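You operate a simulated robot arm through the tools that you are given. There is no shell and no other tool.

Carry out the task below with a simulated robot arm. There is one attempt and no reset: what you move stays moved.

Task
Check the blue gauge at 4 bar on the gauge checker and sort it: OK or REDO.
Fine: plug it into the test port, TEST lever fully open and left so, wind the black knob till the square gauge shows 4, wind right back, then stand it on OK if the two read the same, else on REDO; leave the other gauges alone.

It is judged by the outcome, as a careful person would: the job done as asked, and still so three seconds after it is handed in. It fails if anything else is knocked over, pushed out of place, dropped, spilled or broken.

Robot
A 7-joint arm with a two-finger parallel gripper, fixed in place. Base frame: the origin is at the foot of the arm, x ahead of it, y to its left, z up; the work surface is at about z = 0.854. Readings come in m, rad, newtons and seconds.
With the tool pointing down near the work surface it reaches from about 0.24 to 0.68 m from the base axis. Its first joint turns from -1.152 to 1.152 rad. Payload 2.4 kg.
Tool frame: the origin (TCP) lies between the finger pads and is the grasp point; the fingertips stand 0.03 m ahead of it; z points along the fingers, y is the line along which they close. The gripper opens to 0.094 m. The fingers are 0.028 m wide and 0.01 m thick; the gripper's body (0.05 by 0.096 m) begins 0.055 m behind the TCP.
Orientation is that of the tool frame in the base frame, as [roll, pitch, yaw] about the fixed x, y, z axes, in that order (R = Rz(yaw) Ry(pitch) Rx(roll)). With the fingers straight down and closing along the base's y, the tool's x points along the base's -x, its y along +y and its z along -z.

Tools
- The arm moves only by the tool arm_command. Its argument "commands" is a list that holds one entry, the list of rows, each a list of 7 numbers: the finger opening in m, from 0 to 0.094, then the shift along the tool's x, y, z in units of 30 mm (1.0 is 30 mm), then the turn, a rotation vector about the tool's x, y, z in units of 5 degrees (1.0 is 5 degrees). In form: [[[hand, x, y, z, rx, ry, rz], ...]]. A call has 1 to 20 rows; each row shifts and turns the commanded pose from where the row before left it, along the tool's axes as they then stand. A call with a number of a shift or a turn outside -1 to 1 is refused whole. A row lasts 0.2 s, in which the tool goes at most 0.05 m and 0.15 rad; a call with a longer step from one row to the next is refused whole, and so is a gripper value outside its range. Where a pose cannot be reached the arm comes as near as it can. A force on the tool above 40 N (or 10 N above the force at the start of the call, whichever is more), or a blocked arm, ends the call early, and 0.2 s more pass. The fingers move at their own pace (about 0.153 m/s each) and stop on an object; they squeeze with about 23 N. The grip force told is the motor's: it shows also when the fingers shut on nothing. Time passes only in rows, and 0.2 s behind the last, so rows that do not move let the fingers close. It gives the time, the measured TCP pose, the force on the tool (base axes), the opening and the grip force at its end, in the units of the frame above (readings bear some noise), with the torque about the TCP (base axes, N m) and any sound that the robot's microphone picked up, and new pictures: "pictures" is both (left out), scene, wrist or none.
- Cameras (640 x 400 px; columns grow to the right, rows downward): "scene" is fixed at [0.0557, 0.5056, 1.4363]; the picture's right is [-0.41, -0.91, 0.00], its down [-0.58, 0.26, -0.77] and it looks along [0.71, -0.31, -0.63] (base axes); focal length 252 px, centre (320, 200). "wrist" rides on the gripper at [0.076, 0.014, -0.102] in the tool frame; the picture's right is [-0.18, 0.98, 0.00], its down [-0.75, -0.14, -0.64] and it looks along [-0.63, -0.12, 0.77] (tool axes); focal length 243 px, centre (320, 200). There is no depth. A picture from a camera that has moved, and an enlarged one, comes with that camera's place and axes in the base frame and with its lens.
- inspect(camera, box): a new picture of the part [left, top, right, bottom] of that camera's present view, enlarged. It takes no simulated time.
- sign_off(): hands the job in; it is judged then, once.

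Places have to be worked out from the pictures, the camera data and where the tool is seen. Open the gripper and draw the arm clear of the work before you hand the job in, unless the task says otherwise.

The tools are called after ">>>" as a command line: name --argument value ..., lists and objects as JSON in quotes. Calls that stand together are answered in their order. arm_command: Moves the arm, as the interface text tells. Its arguments: {"type":"object","properties":{"commands":{"type":"array","items":{"type":"array","items":{"type":"array","items":{"type":"number"}}}},"pictures":{"type":"string","enum":["both","scene","wrist","none"]}},"required":["commands"]} The other tools are called the same way: inspect (camera, box) takes an enlarged picture of a part of a camera's view; sign_off () hands the job in.

At the start:

```text
t: 0.0
ee_pos: [0.3141, 0.2177, 1.2814]
orientation: [3.141, 0.0, -3.141]
force: [0.4, 0.0, -0.3]
moment: [0.0, 0.01, 0.01]
opening: 0.094
grasp_force: 0.0
```

scene: 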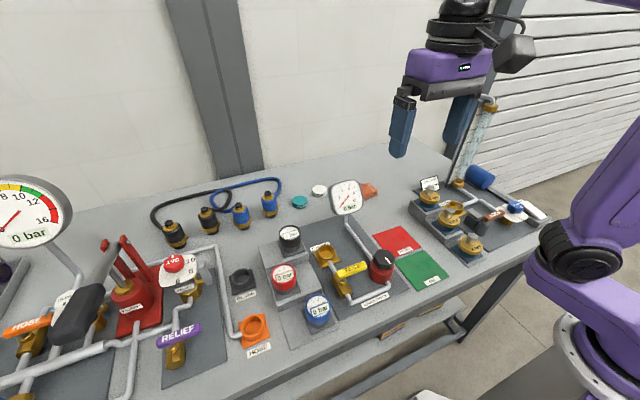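
wrist: 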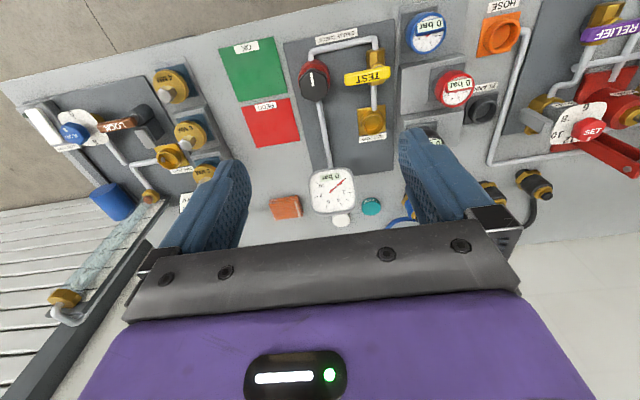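

I begin by looking closely at the gauge checker area in both camera views, to find the blue gauge, test port, TEST lever, black knob and the pads.

>>> inspect --camera "scene" --box '[230, 160, 470, 350]'

>>> inspect --camera "wrist" --box '[200, 0, 540, 240]'

```text
2.11 times, centred on (350, 255) of scene
camera zoom: at [0.0557, 0.5056, 1.4363], right [-0.41, -0.91, 0.0], down [-0.58, 0.26, -0.77], along [0.71, -0.31, -0.63], focal length 531 px, centre (257, 84)
```

zoom: 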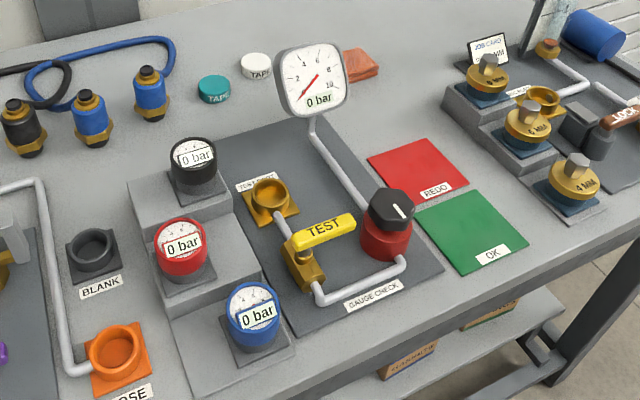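

```text
1.67 times, centred on (370, 120) of wrist
camera zoom: at [0.2379, 0.2306, 1.3832], right [0.18, 0.98, 0.0], down [0.75, -0.14, 0.64], along [0.63, -0.12, -0.77], focal length 404 px, centre (237, 333)
```

zoom: 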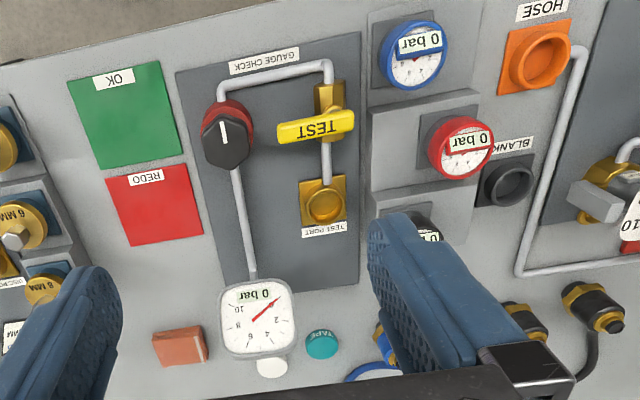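

The checker sits around x 0.3–0.55, y 0.15–0.35; the blue gauge is near (0.316, 0.39), the test port near (0.455, 0.30), the knob near (0.354, 0.197) and the TEST lever near (0.36, 0.29). I move above and near the blue gauge, well clear of everything, for a closer look.

>>> arm_command --commands '[[[0.094, 0.3, 0.9, 0.6, 0, 0, 0], [0.094, 0.3, 0.9, 0.6, 0, 0, 0], [0.094, 0.2, 0.9, 0.6, 0, 0, 0], [0.094, 0, 0.9, 0.6, 0, 0, 0], [0.094, 0, 0.9, 0.6, 0, 0, 0], [0.094, 0, 0.9, 0.6, 0, 0, 0]]]' --pictures "both"

```text
t: 1.4
ee_pos: [0.2896, 0.3788, 1.1708]
orientation: [-3.141, 0.0, 3.141]
force: [-0.5, -0.3, -0.5]
moment: [-0.03, 0.01, 0.03]
opening: 0.0939
grasp_force: 0.1
camera wrist: at [0.2133, 0.3926, 1.2736], right [0.18, 0.98, 0.0], down [0.75, -0.14, 0.64], along [0.63, -0.12, -0.77], focal length 243 px, centre (320, 200)
```

scene: 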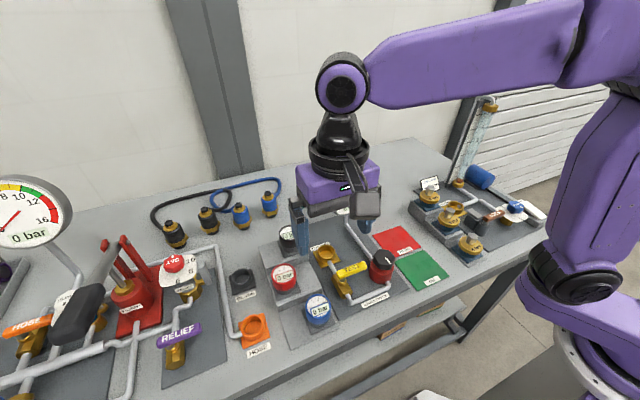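
wrist: 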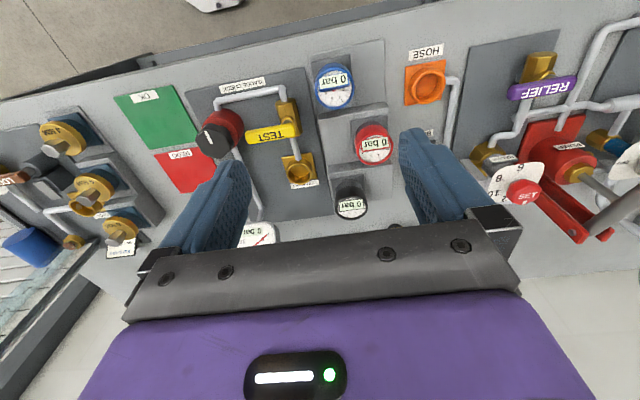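

Here is a zoomed look at the gauges, lever and knob from this nearer view.

>>> inspect --camera "wrist" --box '[180, 50, 420, 220]'

>>> inspect --camera "scene" --box '[260, 220, 360, 340]'

```text
2.35 times, centred on (300, 135) of wrist
camera zoom: at [0.2133, 0.3926, 1.2736], right [0.18, 0.98, 0.0], down [0.75, -0.14, 0.64], along [0.63, -0.12, -0.77], focal length 571 px, centre (367, 353)
```

zoom: 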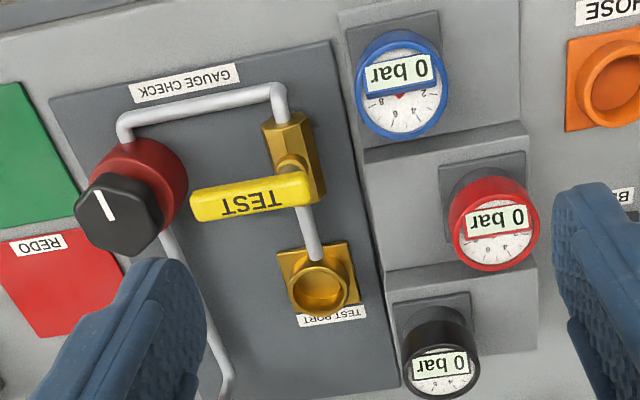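

```text
3.33 times, centred on (310, 280) of scene
camera zoom: at [0.0557, 0.5056, 1.4363], right [-0.41, -0.91, 0.0], down [-0.58, 0.26, -0.77], along [0.71, -0.31, -0.63], focal length 841 px, centre (353, -67)
```

zoom: 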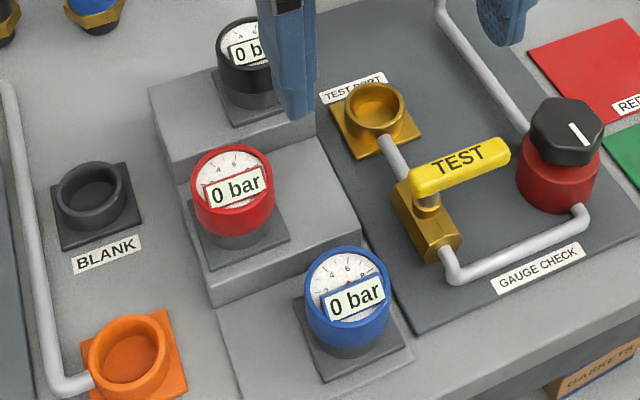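

The blue gauge is an upright cylinder about 57 mm wide with its face on top near z 0.925, centred about (0.306, 0.394). I go lower over the checker to see the lever, the port and the knob in more detail.

>>> arm_command --commands '[[[0.094, 0.14, -0.6, 0.8, 0, 0, 0], [0.094, 0.14, -0.6, 0.8, 0, 0, 0], [0.094, 0.14, -0.6, 0.8, 0, 0, 0], [0.094, 0.14, -0.6, 0.8, 0, 0, 0], [0.094, 0.14, -0.6, 0.8, 0, 0, 0], [0.094, 0, 0, 0, 0, 0, 0]]]' --pictures "wrist"

```text
t: 2.8
ee_pos: [0.268, 0.2884, 1.053]
orientation: [3.142, 0.001, 3.141]
force: [0.2, 0.6, 0.8]
moment: [0.01, 0.01, -0.02]
opening: 0.0943
grasp_force: 0.0
camera wrist: at [0.1923, 0.3022, 1.1548], right [0.18, 0.98, 0.0], down [0.75, -0.14, 0.64], along [0.63, -0.12, -0.77], focal length 243 px, centre (320, 200)
```

wrist: 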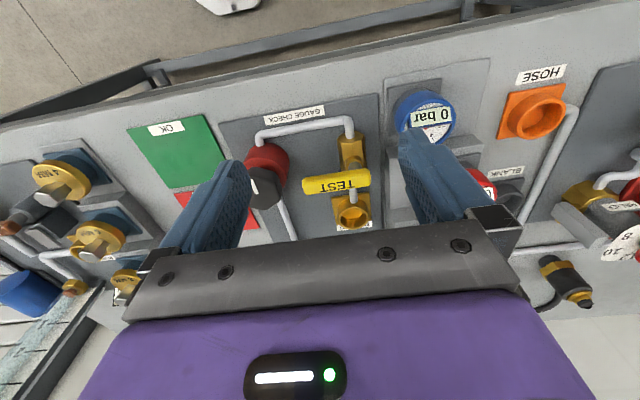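

>>> inspect --camera "wrist" --box '[230, 80, 470, 240]'

```text
2.50 times, centred on (350, 160) of wrist
camera zoom: at [0.1923, 0.3022, 1.1548], right [0.18, 0.98, 0.0], down [0.75, -0.14, 0.64], along [0.63, -0.12, -0.77], focal length 606 px, centre (245, 300)
```

zoom: 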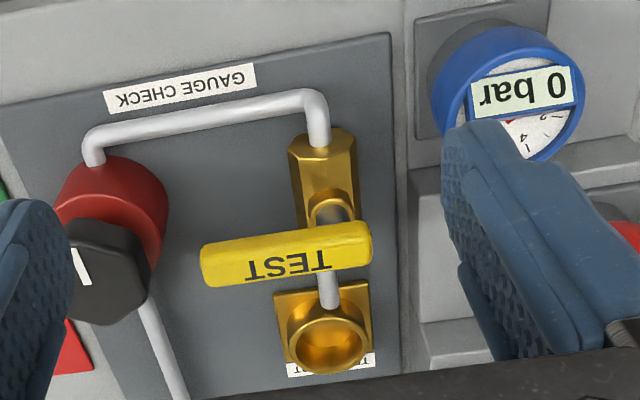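

The lever runs along −y from its pivot near (0.35, 0.313) to a tip near (0.354, 0.252) at z≈0.928; the test port cup is near (0.452, 0.302). Next I go right above the blue gauge to measure its centre more exactly before grasping.

>>> arm_command --commands '[[[0.094, -0.27, 0.87, 0.2, 0, 0, 0], [0.094, -0.27, 0.87, 0.2, 0, 0, 0], [0.094, -0.27, 0.87, 0.2, 0, 0, 0], [0.094, -0.27, 0.87, 0.2, 0, 0, 0], [0.094, 0, 0, 0, 0, 0, 0], [0.094, 0, 0, 0, 0, 0, 0]]]' --pictures "both"

>>> inspect --camera "wrist" --box '[220, 40, 420, 180]'

```text
t: 4.2
ee_pos: [0.3, 0.3921, 1.0293]
orientation: [3.141, -0.001, 3.141]
force: [0.4, -0.5, 0.7]
moment: [0.01, -0.02, 0.01]
opening: 0.0941
grasp_force: 0.1
camera wrist: at [0.2248, 0.406, 1.131], right [0.18, 0.98, 0.0], down [0.75, -0.14, 0.64], along [0.63, -0.12, -0.77], focal length 243 px, centre (320, 200)
```

scene: 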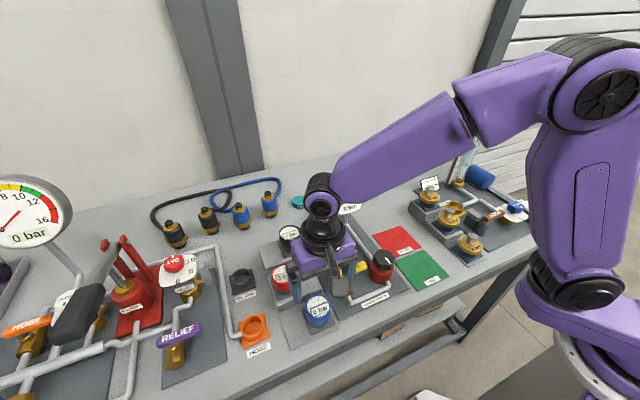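
wrist: 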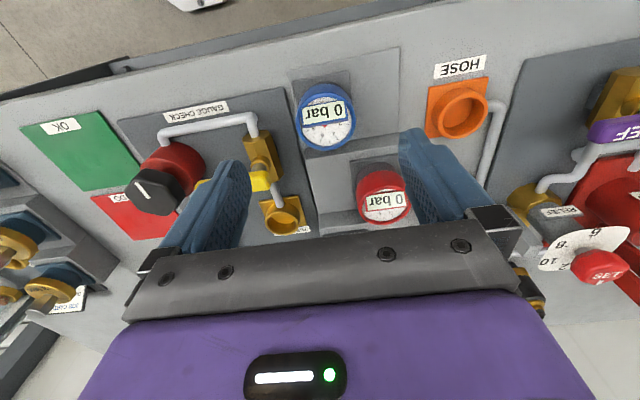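

```text
2.86 times, centred on (320, 110) of wrist
camera zoom: at [0.2248, 0.406, 1.131], right [0.18, 0.98, 0.0], down [0.75, -0.14, 0.64], along [0.63, -0.12, -0.77], focal length 693 px, centre (320, 457)
```

zoom: 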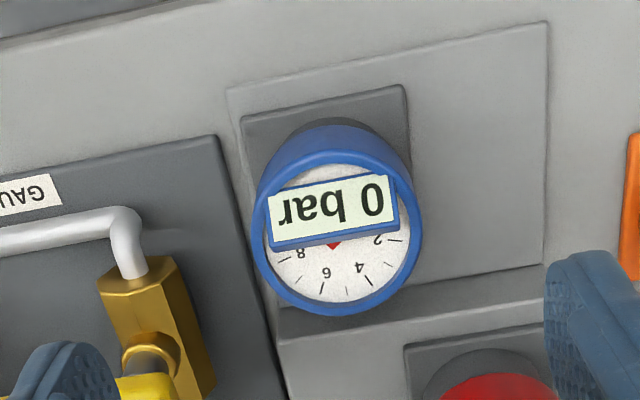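

The gauge centre works out at about (0.309, 0.396) with a ~51 mm body standing in a dark nest. I shift slightly and go down in small steps with the fingers open on both sides of it.

>>> arm_command --commands '[[[0.094, -0.3, 0.12, 0, 0, 0, 0], [0.094, 0, 0, 0.9, 0, 0, 0], [0.094, 0, 0, 0.9, 0, 0, 0], [0.094, 0, 0, 0.9, 0, 0, 0], [0.094, 0, 0, 0.9, 0, 0, 0], [0.094, 0, 0, 0.25, 0, 0, 0], [0.094, 0, 0, 0, 0, 0, 0]]]' --pictures "both"

>>> inspect --camera "scene" --box '[260, 240, 380, 340]'

```text
t: 5.8
ee_pos: [0.312, 0.3975, 0.9131]
orientation: [3.141, 0.001, -3.141]
force: [1.2, 0.9, -0.2]
moment: [-0.02, 0.02, 0.0]
opening: 0.0943
grasp_force: 0.1
camera wrist: at [0.2351, 0.4103, 1.0159], right [0.18, 0.98, 0.0], down [0.75, -0.14, 0.64], along [0.63, -0.12, -0.77], focal length 243 px, centre (320, 200)
```

scene: 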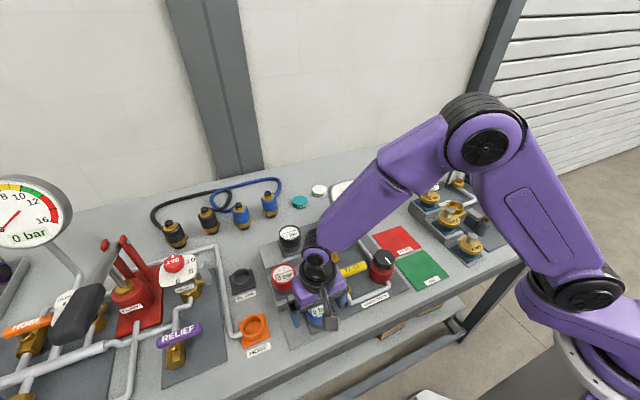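
wrist: 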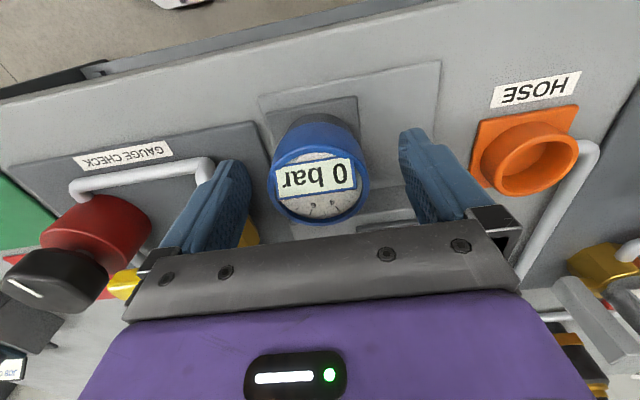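

```text
4.00 times, centred on (320, 290) of scene
camera zoom: at [0.0557, 0.5056, 1.4363], right [-0.41, -0.91, 0.0], down [-0.58, 0.26, -0.77], along [0.71, -0.31, -0.63], focal length 1009 px, centre (320, -160)
```

zoom: 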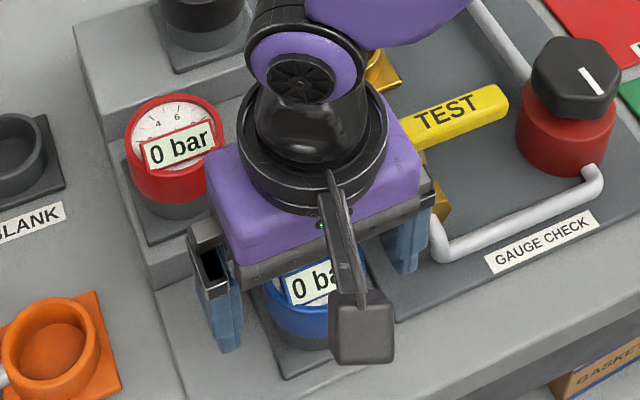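

>>> inspect --camera "wrist" --box '[240, 80, 440, 240]'

```text
2.50 times, centred on (340, 160) of wrist
camera zoom: at [0.2351, 0.4103, 1.0159], right [0.18, 0.98, 0.0], down [0.75, -0.14, 0.64], along [0.63, -0.12, -0.77], focal length 606 px, centre (270, 300)
```

zoom: 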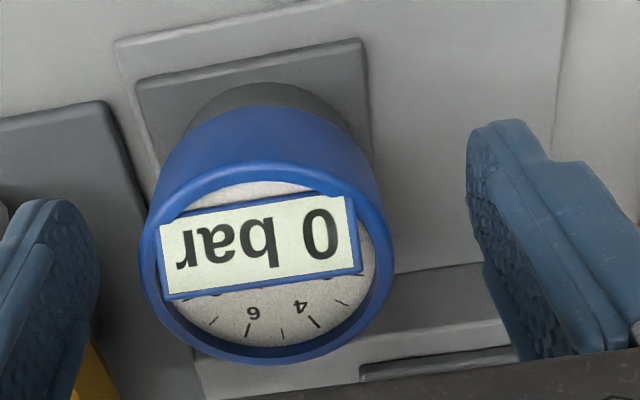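

Intersecting the views puts the gauge face nearer z≈0.903 with a ~58 mm body, centre about (0.318, 0.3935), body spanning roughly z 0.88–0.905. I correct by a few millimetres, sink another centimetre, and close on it.

>>> arm_command --commands '[[[0.094, -0.2, -0.12, 0, 0, 0, 0], [0.094, 0, 0, 0.17, 0, 0, 0], [0.094, 0, 0, 0.16, 0, 0, 0], [0.094, 0, 0, 0, 0, 0, 0]]]' --pictures "wrist"

>>> inspect --camera "wrist" --box '[220, 80, 440, 240]'

```text
t: 6.8
ee_pos: [0.3163, 0.3935, 0.9043]
orientation: [3.14, 0.001, 3.14]
force: [0.7, 0.6, -0.1]
moment: [-0.04, 0.0, 0.05]
opening: 0.0938
grasp_force: 0.0
camera wrist: at [0.2404, 0.4075, 1.0065], right [0.18, 0.98, 0.0], down [0.75, -0.14, 0.64], along [0.63, -0.12, -0.77], focal length 243 px, centre (320, 200)
```

wrist: 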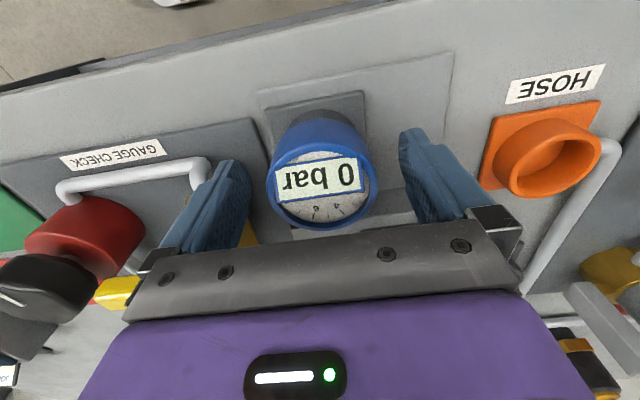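

```text
2.50 times, centred on (330, 160) of wrist
camera zoom: at [0.2404, 0.4075, 1.0065], right [0.18, 0.98, 0.0], down [0.75, -0.14, 0.64], along [0.63, -0.12, -0.77], focal length 606 px, centre (295, 300)
```

zoom: 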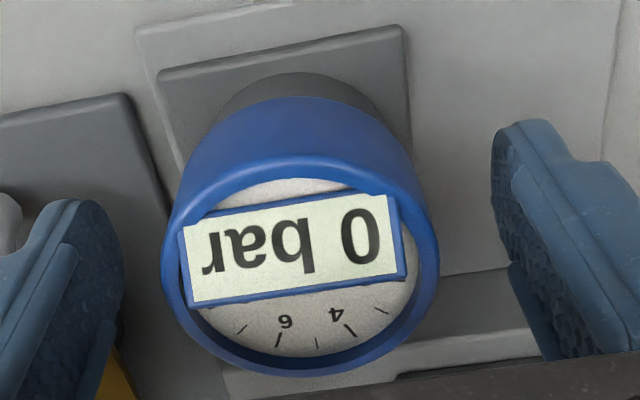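

The gauge sits centred between the fingers within about a millimetre. I close on it without moving the arm.

>>> arm_command --commands '[[[0.07, 0, 0, 0, 0, 0, 0], [0.045, 0, 0, 0, 0, 0, 0], [0.045, 0, 0, 0, 0, 0, 0], [0.045, 0, 0, 0, 0, 0, 0]]]' --pictures "wrist"

>>> inspect --camera "wrist" --box '[220, 80, 440, 240]'

```text
t: 7.8
ee_pos: [0.3169, 0.394, 0.9037]
orientation: [-3.141, -0.001, 3.141]
force: [0.4, 1.1, 1.4]
moment: [-0.02, 0.0, 0.02]
opening: 0.0569
grasp_force: 23.1
camera wrist: at [0.2404, 0.4076, 1.0066], right [0.18, 0.98, 0.0], down [0.75, -0.14, 0.64], along [0.63, -0.12, -0.77], focal length 243 px, centre (320, 200)
```

wrist: 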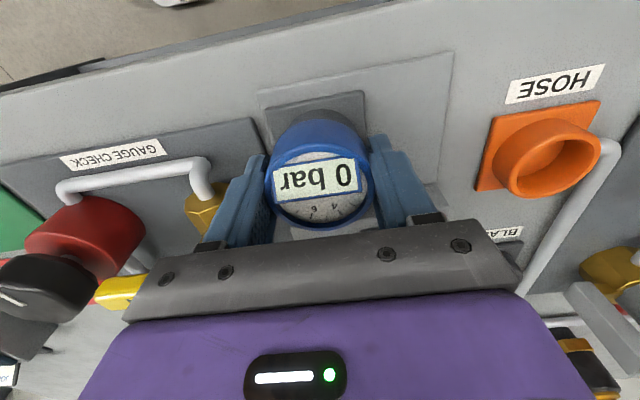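

```text
2.50 times, centred on (330, 160) of wrist
camera zoom: at [0.2404, 0.4076, 1.0066], right [0.18, 0.98, 0.0], down [0.75, -0.14, 0.64], along [0.63, -0.12, -0.77], focal length 606 px, centre (295, 300)
```

zoom: 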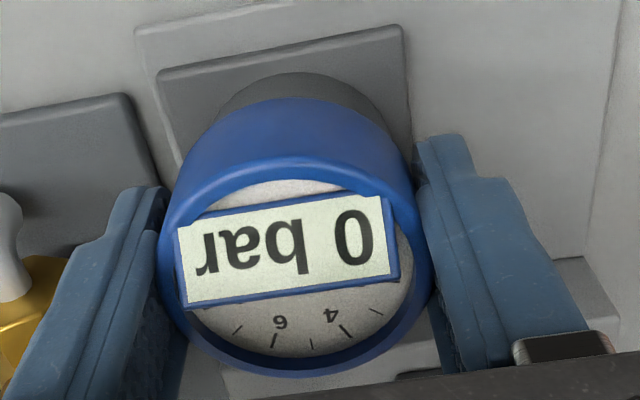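

The fingers hold the 57 mm body with 23 N. I lift it straight up, slowly at first, and check that it comes free of its nest.

>>> arm_command --commands '[[[0.045, 0, 0, -0.2, 0, 0, 0], [0.045, 0, 0, -0.4, 0, 0, 0], [0.045, 0, 0, -0.7, 0, 0, 0], [0.045, 0, 0, -0.9, 0, 0, 0], [0.045, 0, 0, -0.9, 0, 0, 0], [0.045, 0, 0, -0.9, 0, 0, 0], [0.045, 0, 0, 0, 0, 0, 0]]]' --pictures "both"

>>> inspect --camera "wrist" --box '[220, 50, 440, 240]'

>>> inspect --camera "scene" --box '[240, 200, 420, 340]'

```text
t: 9.4
ee_pos: [0.3175, 0.3935, 1.0247]
orientation: [-3.14, -0.001, -3.141]
force: [0.1, -0.4, -2.2]
moment: [-0.02, 0.0, 0.03]
opening: 0.0568
grasp_force: 22.6
camera wrist: at [0.2406, 0.407, 1.1267], right [0.18, 0.98, 0.0], down [0.75, -0.14, 0.64], along [0.63, -0.12, -0.77], focal length 243 px, centre (320, 200)
```

scene: 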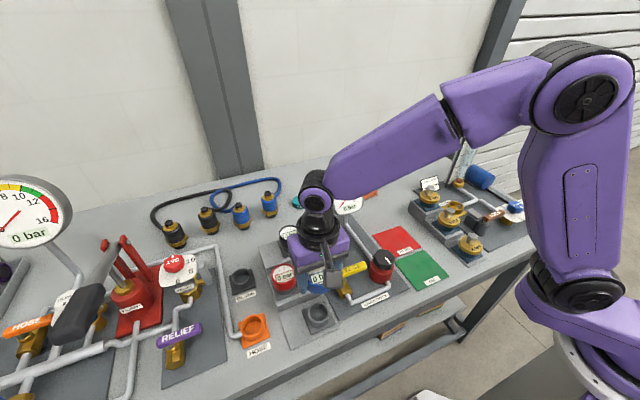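
wrist: 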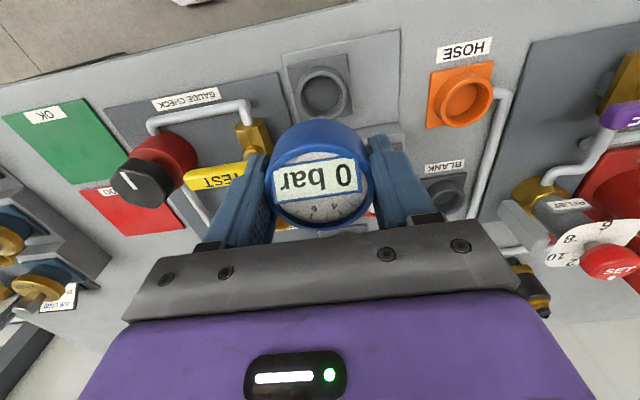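

```text
2.11 times, centred on (330, 145) of wrist
camera zoom: at [0.2406, 0.407, 1.1267], right [0.18, 0.98, 0.0], down [0.75, -0.14, 0.64], along [0.63, -0.12, -0.77], focal length 511 px, centre (299, 316)
```

zoom: 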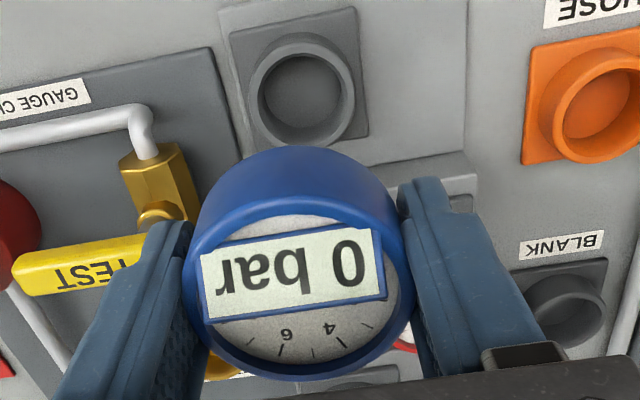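

```text
2.86 times, centred on (330, 270) of scene
camera zoom: at [0.0557, 0.5056, 1.4363], right [-0.41, -0.91, 0.0], down [-0.58, 0.26, -0.77], along [0.71, -0.31, -0.63], focal length 721 px, centre (291, 0)
```

zoom: 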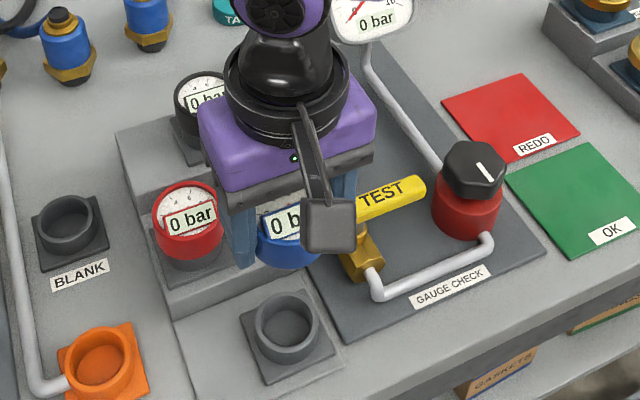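

The gauge is free and held upright; the empty nest gives me a reference for how a socket looks beneath the held gauge. I carry it at this height over to the test port, −y first and then +x, staying above the lever.

>>> arm_command --commands '[[[0.045, 0, -0.5, 0, 0, 0, 0], [0.045, 0, -0.85, 0, 0, 0, 0], [0.045, 0, -0.85, 0, 0, 0, 0], [0.045, -0.4, -0.85, 0, 0, 0, 0], [0.045, -0.8, 0, 0, 0, 0, 0], [0.045, -0.9, 0, 0, 0, 0, 0], [0.045, -0.9, 0, 0, 0, 0, 0], [0.045, -0.9, 0, 0, 0, 0, 0], [0.045, -0.58, 0, 0, 0, 0, 0], [0.045, 0, 0, 0, 0, 0, 0], [0.045, 0, 0, 0, 0, 0, 0]]]' --pictures "both"

>>> inspect --camera "wrist" --box '[220, 50, 440, 240]'

```text
t: 11.8
ee_pos: [0.4498, 0.302, 1.0224]
orientation: [-3.14, 0.0, -3.141]
force: [0.2, 0.7, -1.5]
moment: [0.02, -0.02, 0.0]
opening: 0.0569
grasp_force: 22.9
camera wrist: at [0.3749, 0.3157, 1.1253], right [0.18, 0.98, 0.0], down [0.75, -0.14, 0.64], along [0.63, -0.12, -0.77], focal length 243 px, centre (320, 200)
```

scene: 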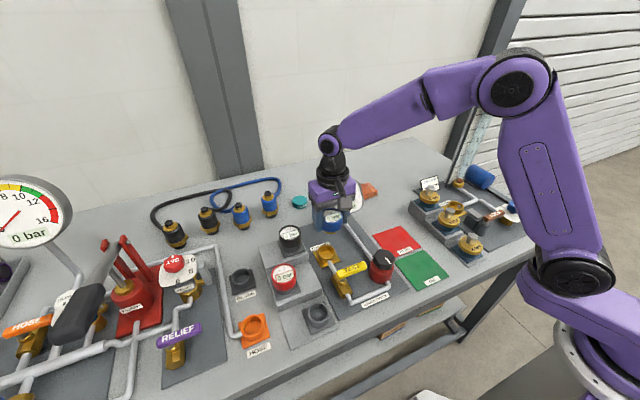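
wrist: 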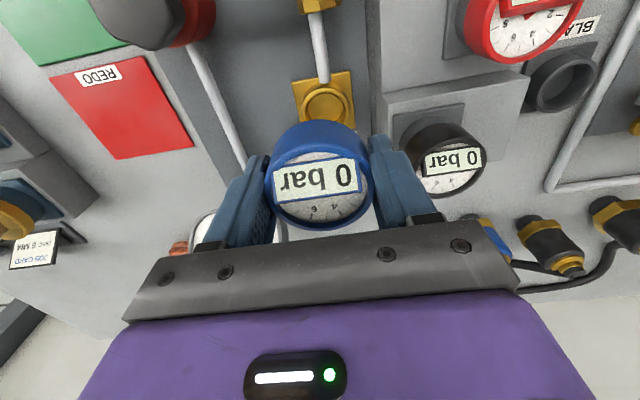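

```text
2.11 times, centred on (330, 145) of wrist
camera zoom: at [0.3749, 0.3157, 1.1253], right [0.18, 0.98, 0.0], down [0.75, -0.14, 0.64], along [0.63, -0.12, -0.77], focal length 511 px, centre (299, 316)
```

zoom: 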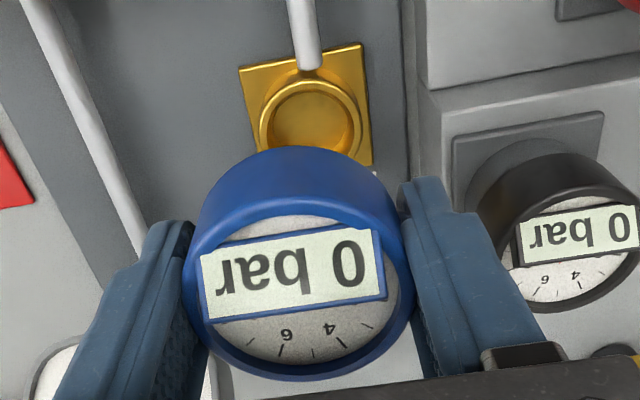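

The port's gold cup is visible just beyond the held gauge and slightly further in +x than where the nest appeared beneath it. I take a tighter picture to measure the offset.

>>> inspect --camera "wrist" --box '[270, 60, 390, 135]'

```text
5.33 times, centred on (330, 98) of wrist
camera zoom: at [0.3749, 0.3157, 1.1253], right [0.18, 0.98, 0.0], down [0.75, -0.14, 0.64], along [0.63, -0.12, -0.77], focal length 1294 px, centre (267, 747)
```

zoom: 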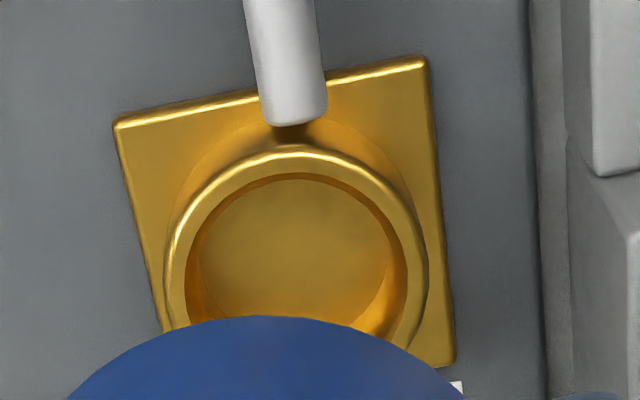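

Comparing plate outlines, the port lies about 15 mm further in +x and a few millimetres in +y from being under the gauge as the nest was. I shift by part of that and measure again.

>>> arm_command --commands '[[[0.045, -0.3, 0.06, 0, 0, 0, 0], [0.045, -0.3, 0.06, 0, 0, 0, 0], [0.045, 0, 0, 0, 0, 0, 0], [0.045, 0, 0, 0, 0, 0, 0]]]' --pictures "none"

>>> inspect --camera "wrist" --box '[220, 50, 440, 240]'

>>> inspect --camera "wrist" --box '[270, 45, 390, 120]'

```text
t: 12.8
ee_pos: [0.4697, 0.3056, 1.0237]
orientation: [3.142, -0.001, -3.142]
force: [-0.3, 0.0, -1.2]
moment: [-0.04, -0.03, 0.01]
opening: 0.057
grasp_force: 22.7
```

```text
2.11 times, centred on (330, 145) of wrist
camera zoom: at [0.393, 0.3195, 1.1253], right [0.18, 0.98, 0.0], down [0.75, -0.14, 0.64], along [0.63, -0.12, -0.77], focal length 511 px, centre (299, 316)
```

zoom: 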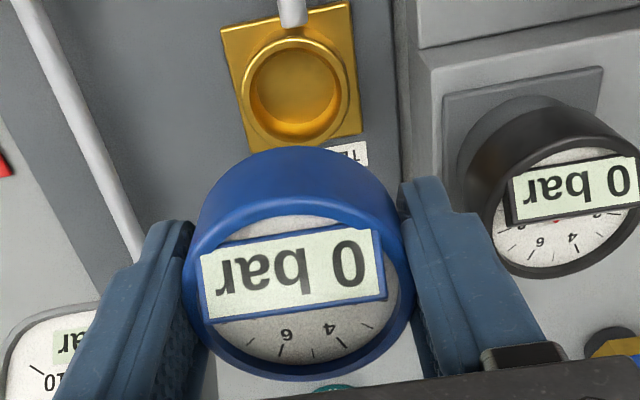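

```text
5.33 times, centred on (330, 82) of wrist
camera zoom: at [0.393, 0.3195, 1.1253], right [0.18, 0.98, 0.0], down [0.75, -0.14, 0.64], along [0.63, -0.12, -0.77], focal length 1294 px, centre (267, 827)
```

zoom: 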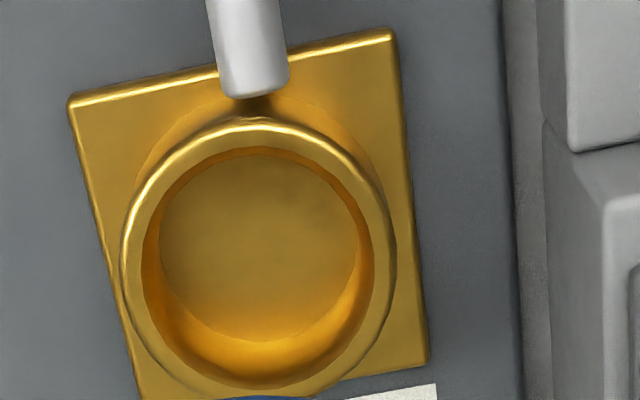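

The port now appears about 3 mm off in y and 1 mm in x versus the nest reference, with equal rim size, so equal height. I make that correction and recheck.

>>> arm_command --commands '[[[0.045, 0.04, -0.1, 0, 0, 0, 0], [0.045, 0, 0, 0, 0, 0, 0], [0.045, 0, 0, 0, 0, 0, 0]]]' --pictures "none"

>>> inspect --camera "wrist" --box '[220, 50, 440, 240]'

>>> inspect --camera "scene" --box '[280, 160, 420, 290]'

```text
t: 13.6
ee_pos: [0.4669, 0.303, 1.0237]
orientation: [-3.141, 0.0, 3.14]
force: [0.3, -0.2, -1.2]
moment: [0.01, -0.01, 0.0]
opening: 0.0571
grasp_force: 23.4
```

```text
2.11 times, centred on (330, 145) of wrist
camera zoom: at [0.3918, 0.3163, 1.1253], right [0.18, 0.98, 0.0], down [0.75, -0.14, 0.64], along [0.63, -0.12, -0.77], focal length 511 px, centre (299, 316)
```

zoom: 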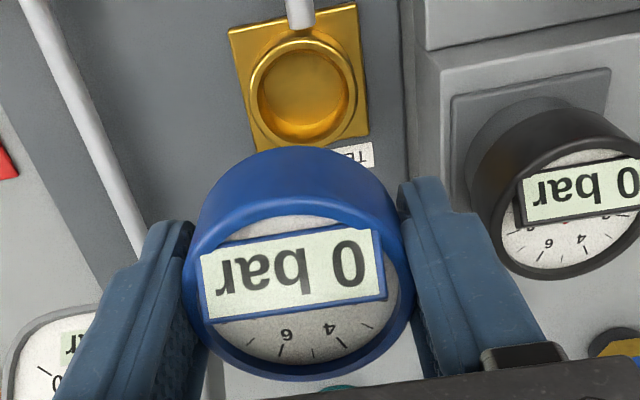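

```text
3.08 times, centred on (350, 225) of scene
camera zoom: at [0.0557, 0.5056, 1.4363], right [-0.41, -0.91, 0.0], down [-0.58, 0.26, -0.77], along [0.71, -0.31, -0.63], focal length 776 px, centre (228, 123)
```

zoom: 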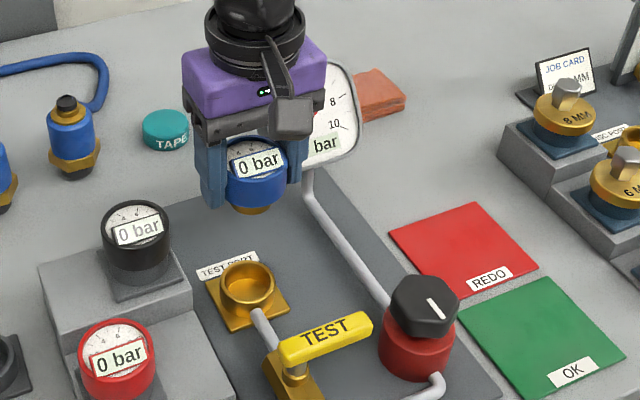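

The port's plate and rim now match the nest reference within a pixel or two, and the gold stem is seen under the gauge. I lower in steps, stopping just before the stem should meet the cup.

>>> arm_command --commands '[[[0.045, 0, 0, 0.6, 0, 0, 0], [0.045, 0, 0, 0.8, 0, 0, 0], [0.045, 0, 0, 0.8, 0, 0, 0], [0.045, 0, 0, 0.6, 0, 0, 0], [0.045, 0, 0, 0.3, 0, 0, 0], [0.045, 0, 0, 0, 0, 0, 0], [0.045, 0, 0, 0, 0, 0, 0]]]' --pictures "both"

>>> inspect --camera "scene" --box '[290, 180, 400, 280]'

>>> inspect --camera "wrist" --box '[220, 50, 440, 240]'

```text
t: 15.2
ee_pos: [0.4669, 0.3026, 0.9304]
orientation: [3.142, -0.001, 3.14]
force: [-0.3, -0.1, -2.3]
moment: [-0.04, 0.02, -0.01]
opening: 0.0571
grasp_force: 22.9
camera wrist: at [0.3915, 0.3163, 1.0325], right [0.18, 0.98, 0.0], down [0.75, -0.14, 0.64], along [0.63, -0.12, -0.77], focal length 243 px, centre (320, 200)
```

scene: 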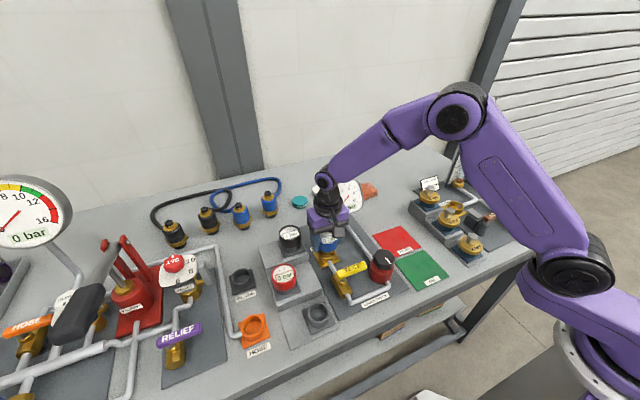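
wrist: 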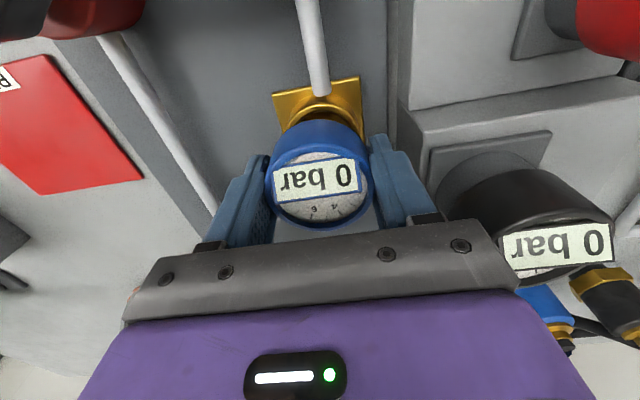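

```text
4.00 times, centred on (345, 230) of scene
camera zoom: at [0.0557, 0.5056, 1.4363], right [-0.41, -0.91, 0.0], down [-0.58, 0.26, -0.77], along [0.71, -0.31, -0.63], focal length 1009 px, centre (220, 80)
```

zoom: 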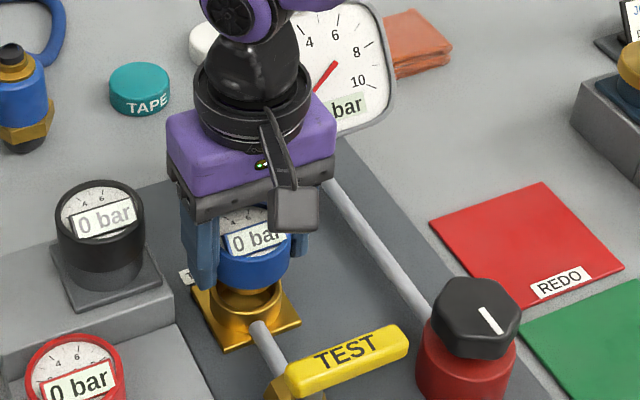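

```text
2.11 times, centred on (330, 145) of wrist
camera zoom: at [0.3915, 0.3163, 1.0325], right [0.18, 0.98, 0.0], down [0.75, -0.14, 0.64], along [0.63, -0.12, -0.77], focal length 511 px, centre (299, 316)
```

zoom: 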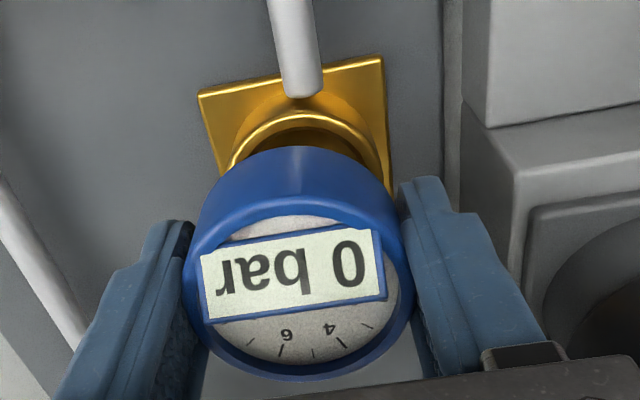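

Everything lines up and the stem is just above the cup with no contact force. I lower the remaining ~26 mm in small steps and watch the force.

>>> arm_command --commands '[[[0.045, 0, 0, 0.15, 0, 0, 0], [0.045, 0, 0, 0.15, 0, 0, 0], [0.045, 0, 0, 0.15, 0, 0, 0], [0.045, 0, 0, 0.15, 0, 0, 0], [0.045, 0, 0, 0, 0, 0, 0]]]' --pictures "both"

>>> inspect --camera "wrist" --box '[220, 50, 440, 240]'

>>> inspect --camera "scene" --box '[290, 180, 400, 280]'

```text
t: 16.4
ee_pos: [0.4669, 0.3045, 0.9119]
orientation: [-3.141, -0.002, -3.14]
force: [-8.7, 7.8, 0.2]
moment: [0.18, 0.24, 0.0]
opening: 0.0569
grasp_force: 23.4
camera wrist: at [0.3905, 0.3178, 1.0145], right [0.18, 0.98, 0.0], down [0.75, -0.14, 0.64], along [0.63, -0.12, -0.77], focal length 243 px, centre (320, 200)
```

scene: 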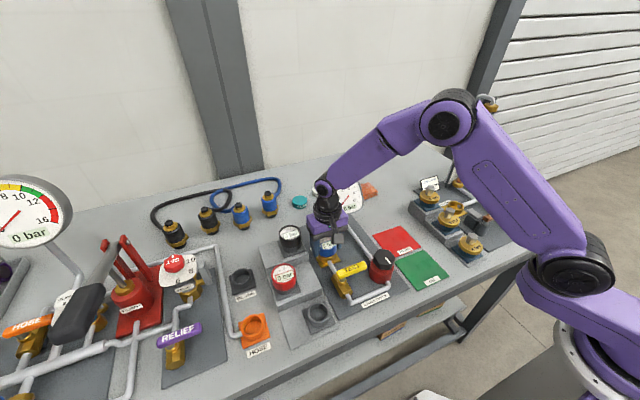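
wrist: 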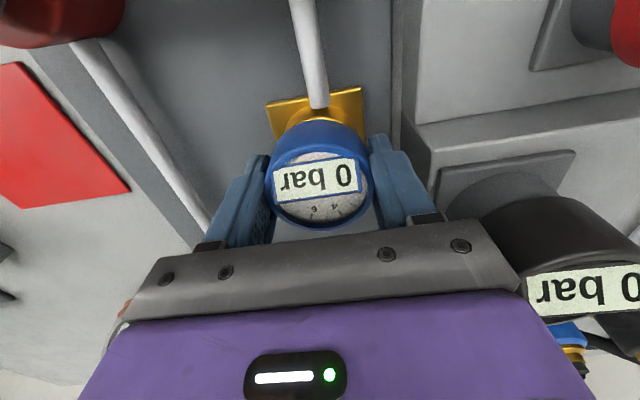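

```text
2.11 times, centred on (330, 145) of wrist
camera zoom: at [0.3905, 0.3178, 1.0145], right [0.18, 0.98, 0.0], down [0.75, -0.14, 0.64], along [0.63, -0.12, -0.77], focal length 511 px, centre (299, 316)
```

zoom: 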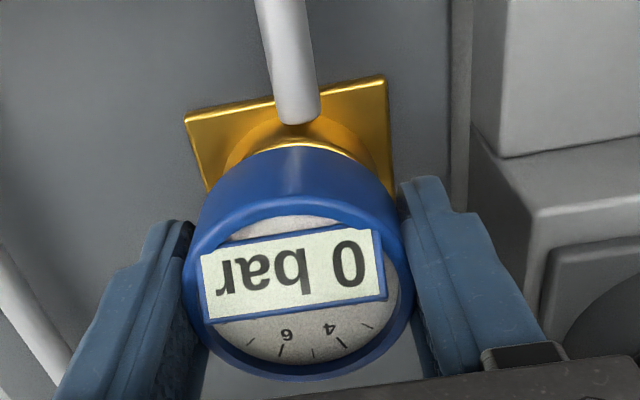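

```text
4.00 times, centred on (345, 230) of scene
camera zoom: at [0.0555, 0.5058, 1.4363], right [-0.41, -0.91, 0.0], down [-0.58, 0.26, -0.77], along [0.71, -0.31, -0.63], focal length 1009 px, centre (220, 80)
```

zoom: 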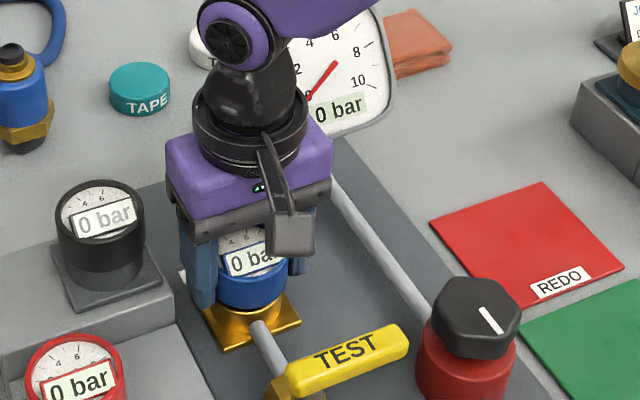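

The stem has entered the cup, but the port presses sideways on the tool (about −9 N in x, +8 N in y), so I am a couple of millimetres off. I shift −x and +y by 2 mm to relieve it and check the force before going deeper.

>>> arm_command --commands '[[[0.045, 0.07, 0.07, 0, 0, 0, 0], [0.045, 0, 0, 0, 0, 0, 0]]]' --pictures "none"

```text
t: 17.0
ee_pos: [0.4658, 0.3046, 0.9125]
orientation: [-3.14, 0.0, 3.139]
force: [0.9, 0.7, -1.1]
moment: [0.02, 0.01, 0.0]
opening: 0.0566
grasp_force: 22.6
```

The side force is gone. I lower the last ~8 mm in fine steps.

>>> arm_command --commands '[[[0.045, 0, 0, 0.1, 0, 0, 0], [0.045, 0, 0, 0.1, 0, 0, 0], [0.045, 0, 0, 0.06, 0, 0, 0], [0.045, 0, 0, 0, 0, 0, 0]]]' --pictures "none"

>>> inspect --camera "wrist" --box '[220, 50, 440, 240]'

>>> inspect --camera "scene" --box '[290, 180, 400, 280]'

```text
t: 18.0
ee_pos: [0.4663, 0.3036, 0.9059]
orientation: [-3.142, 0.003, -3.141]
force: [-5.3, -7.8, 28.3]
moment: [-0.23, 0.09, -0.01]
opening: 0.0568
grasp_force: 23.0
```

```text
2.11 times, centred on (330, 145) of wrist
camera zoom: at [0.3894, 0.3177, 1.0083], right [0.18, 0.98, 0.0], down [0.75, -0.14, 0.64], along [0.63, -0.12, -0.77], focal length 511 px, centre (299, 316)
```

zoom: 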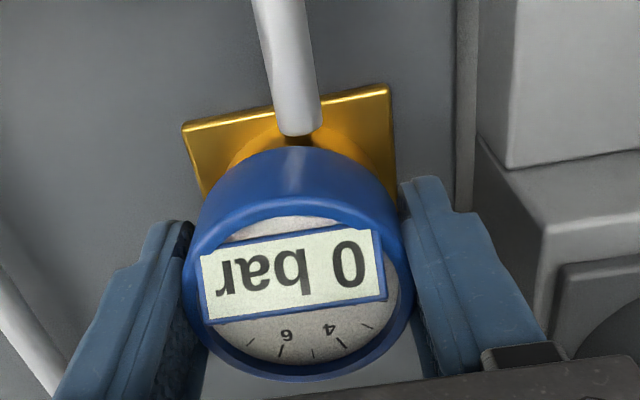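

```text
4.00 times, centred on (345, 230) of scene
camera zoom: at [0.0552, 0.5051, 1.4366], right [-0.41, -0.91, 0.0], down [-0.58, 0.26, -0.77], along [0.71, -0.31, -0.63], focal length 1009 px, centre (220, 80)
```

zoom: 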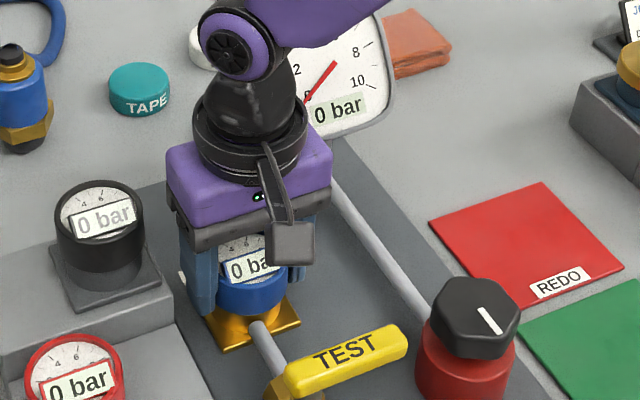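

The upward force of 28 N at z 0.906 says the gauge has bottomed in the port, at nearly the same seated height as in its nest. I ease off 1 mm and open only a little (stand block beside it), then check that it stays.

>>> arm_command --commands '[[[0.045, 0, 0, -0.04, 0, 0, 0], [0.06, 0, 0, 0, 0, 0, 0], [0.066, 0, 0, 0, 0, 0, 0], [0.066, 0, 0, 0, 0, 0, 0]]]' --pictures "none"

>>> inspect --camera "wrist" --box '[220, 50, 440, 240]'

```text
t: 19.0
ee_pos: [0.4652, 0.3043, 0.9061]
orientation: [-3.141, -0.001, 3.14]
force: [-0.1, 0.6, 0.0]
moment: [0.03, 0.0, 0.01]
opening: 0.0658
grasp_force: 0.1
```

```text
2.11 times, centred on (330, 145) of wrist
camera zoom: at [0.3891, 0.318, 1.008], right [0.18, 0.98, 0.0], down [0.75, -0.14, 0.64], along [0.63, -0.12, -0.77], focal length 511 px, centre (299, 316)
```

zoom: 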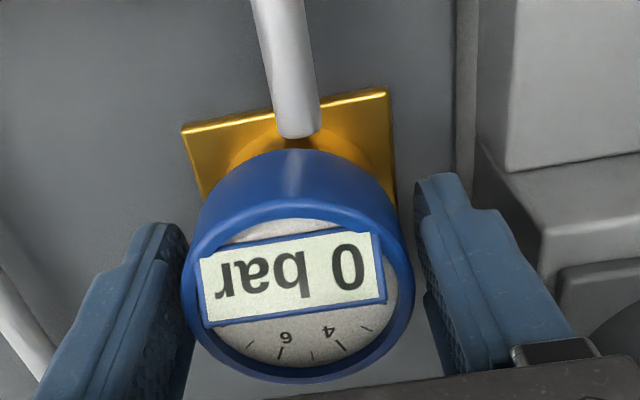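

The gauge stands by itself in the port. I raise the hand straight up clear of it and look.

>>> arm_command --commands '[[[0.066, 0, 0, -0.3, 0, 0, 0], [0.066, 0, 0, -0.6, 0, 0, 0], [0.066, 0, 0, -0.9, 0, 0, 0], [0.066, 0, 0, -0.9, 0, 0, 0], [0.066, 0, 0, -0.9, 0, 0, 0], [0.066, 0, 0, -0.9, 0, 0, 0], [0.066, 0, 0, 0, 0, 0, 0]]]' --pictures "both"

>>> inspect --camera "wrist" --box '[200, 0, 460, 200]'

>>> inspect --camera "scene" --box '[290, 170, 410, 300]'

```text
t: 20.6
ee_pos: [0.4665, 0.3051, 1.0416]
orientation: [3.141, 0.0, -3.141]
force: [1.0, 0.6, 0.5]
moment: [0.04, -0.04, -0.02]
opening: 0.0659
grasp_force: 0.1
camera wrist: at [0.3904, 0.3187, 1.1439], right [0.18, 0.98, 0.0], down [0.75, -0.14, 0.64], along [0.63, -0.12, -0.77], focal length 243 px, centre (320, 200)
```

scene: 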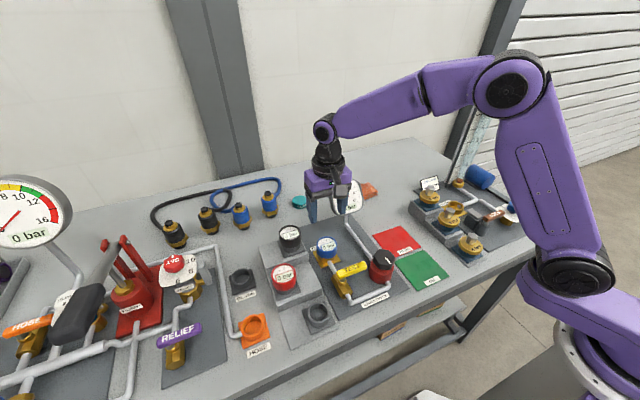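
wrist: 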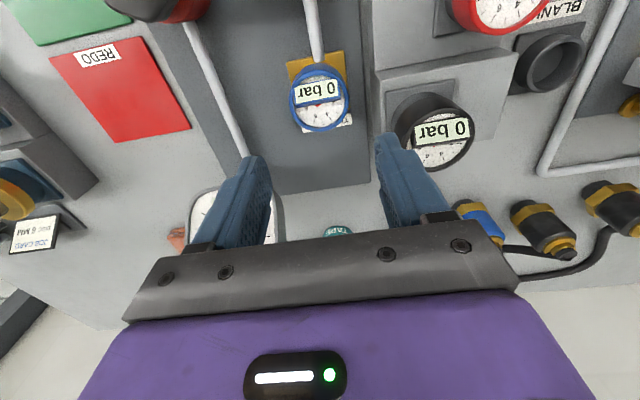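

```text
2.00 times, centred on (330, 100) of wrist
camera zoom: at [0.3904, 0.3187, 1.1439], right [0.18, 0.98, 0.0], down [0.75, -0.14, 0.64], along [0.63, -0.12, -0.77], focal length 485 px, centre (300, 400)
```

zoom: 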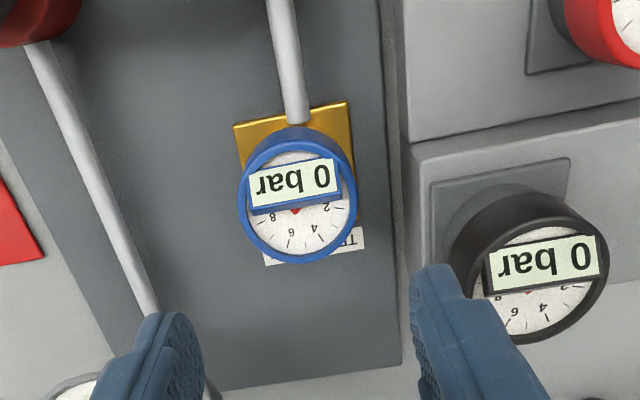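

```text
3.08 times, centred on (350, 235) of scene
camera zoom: at [0.0557, 0.5056, 1.4363], right [-0.41, -0.91, 0.0], down [-0.58, 0.26, -0.77], along [0.71, -0.31, -0.63], focal length 776 px, centre (228, 92)
```

zoom: 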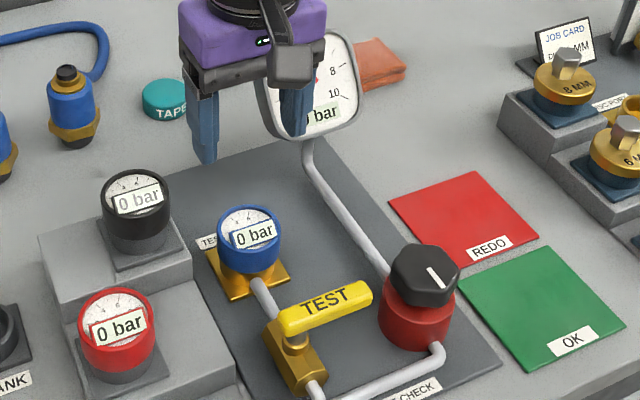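

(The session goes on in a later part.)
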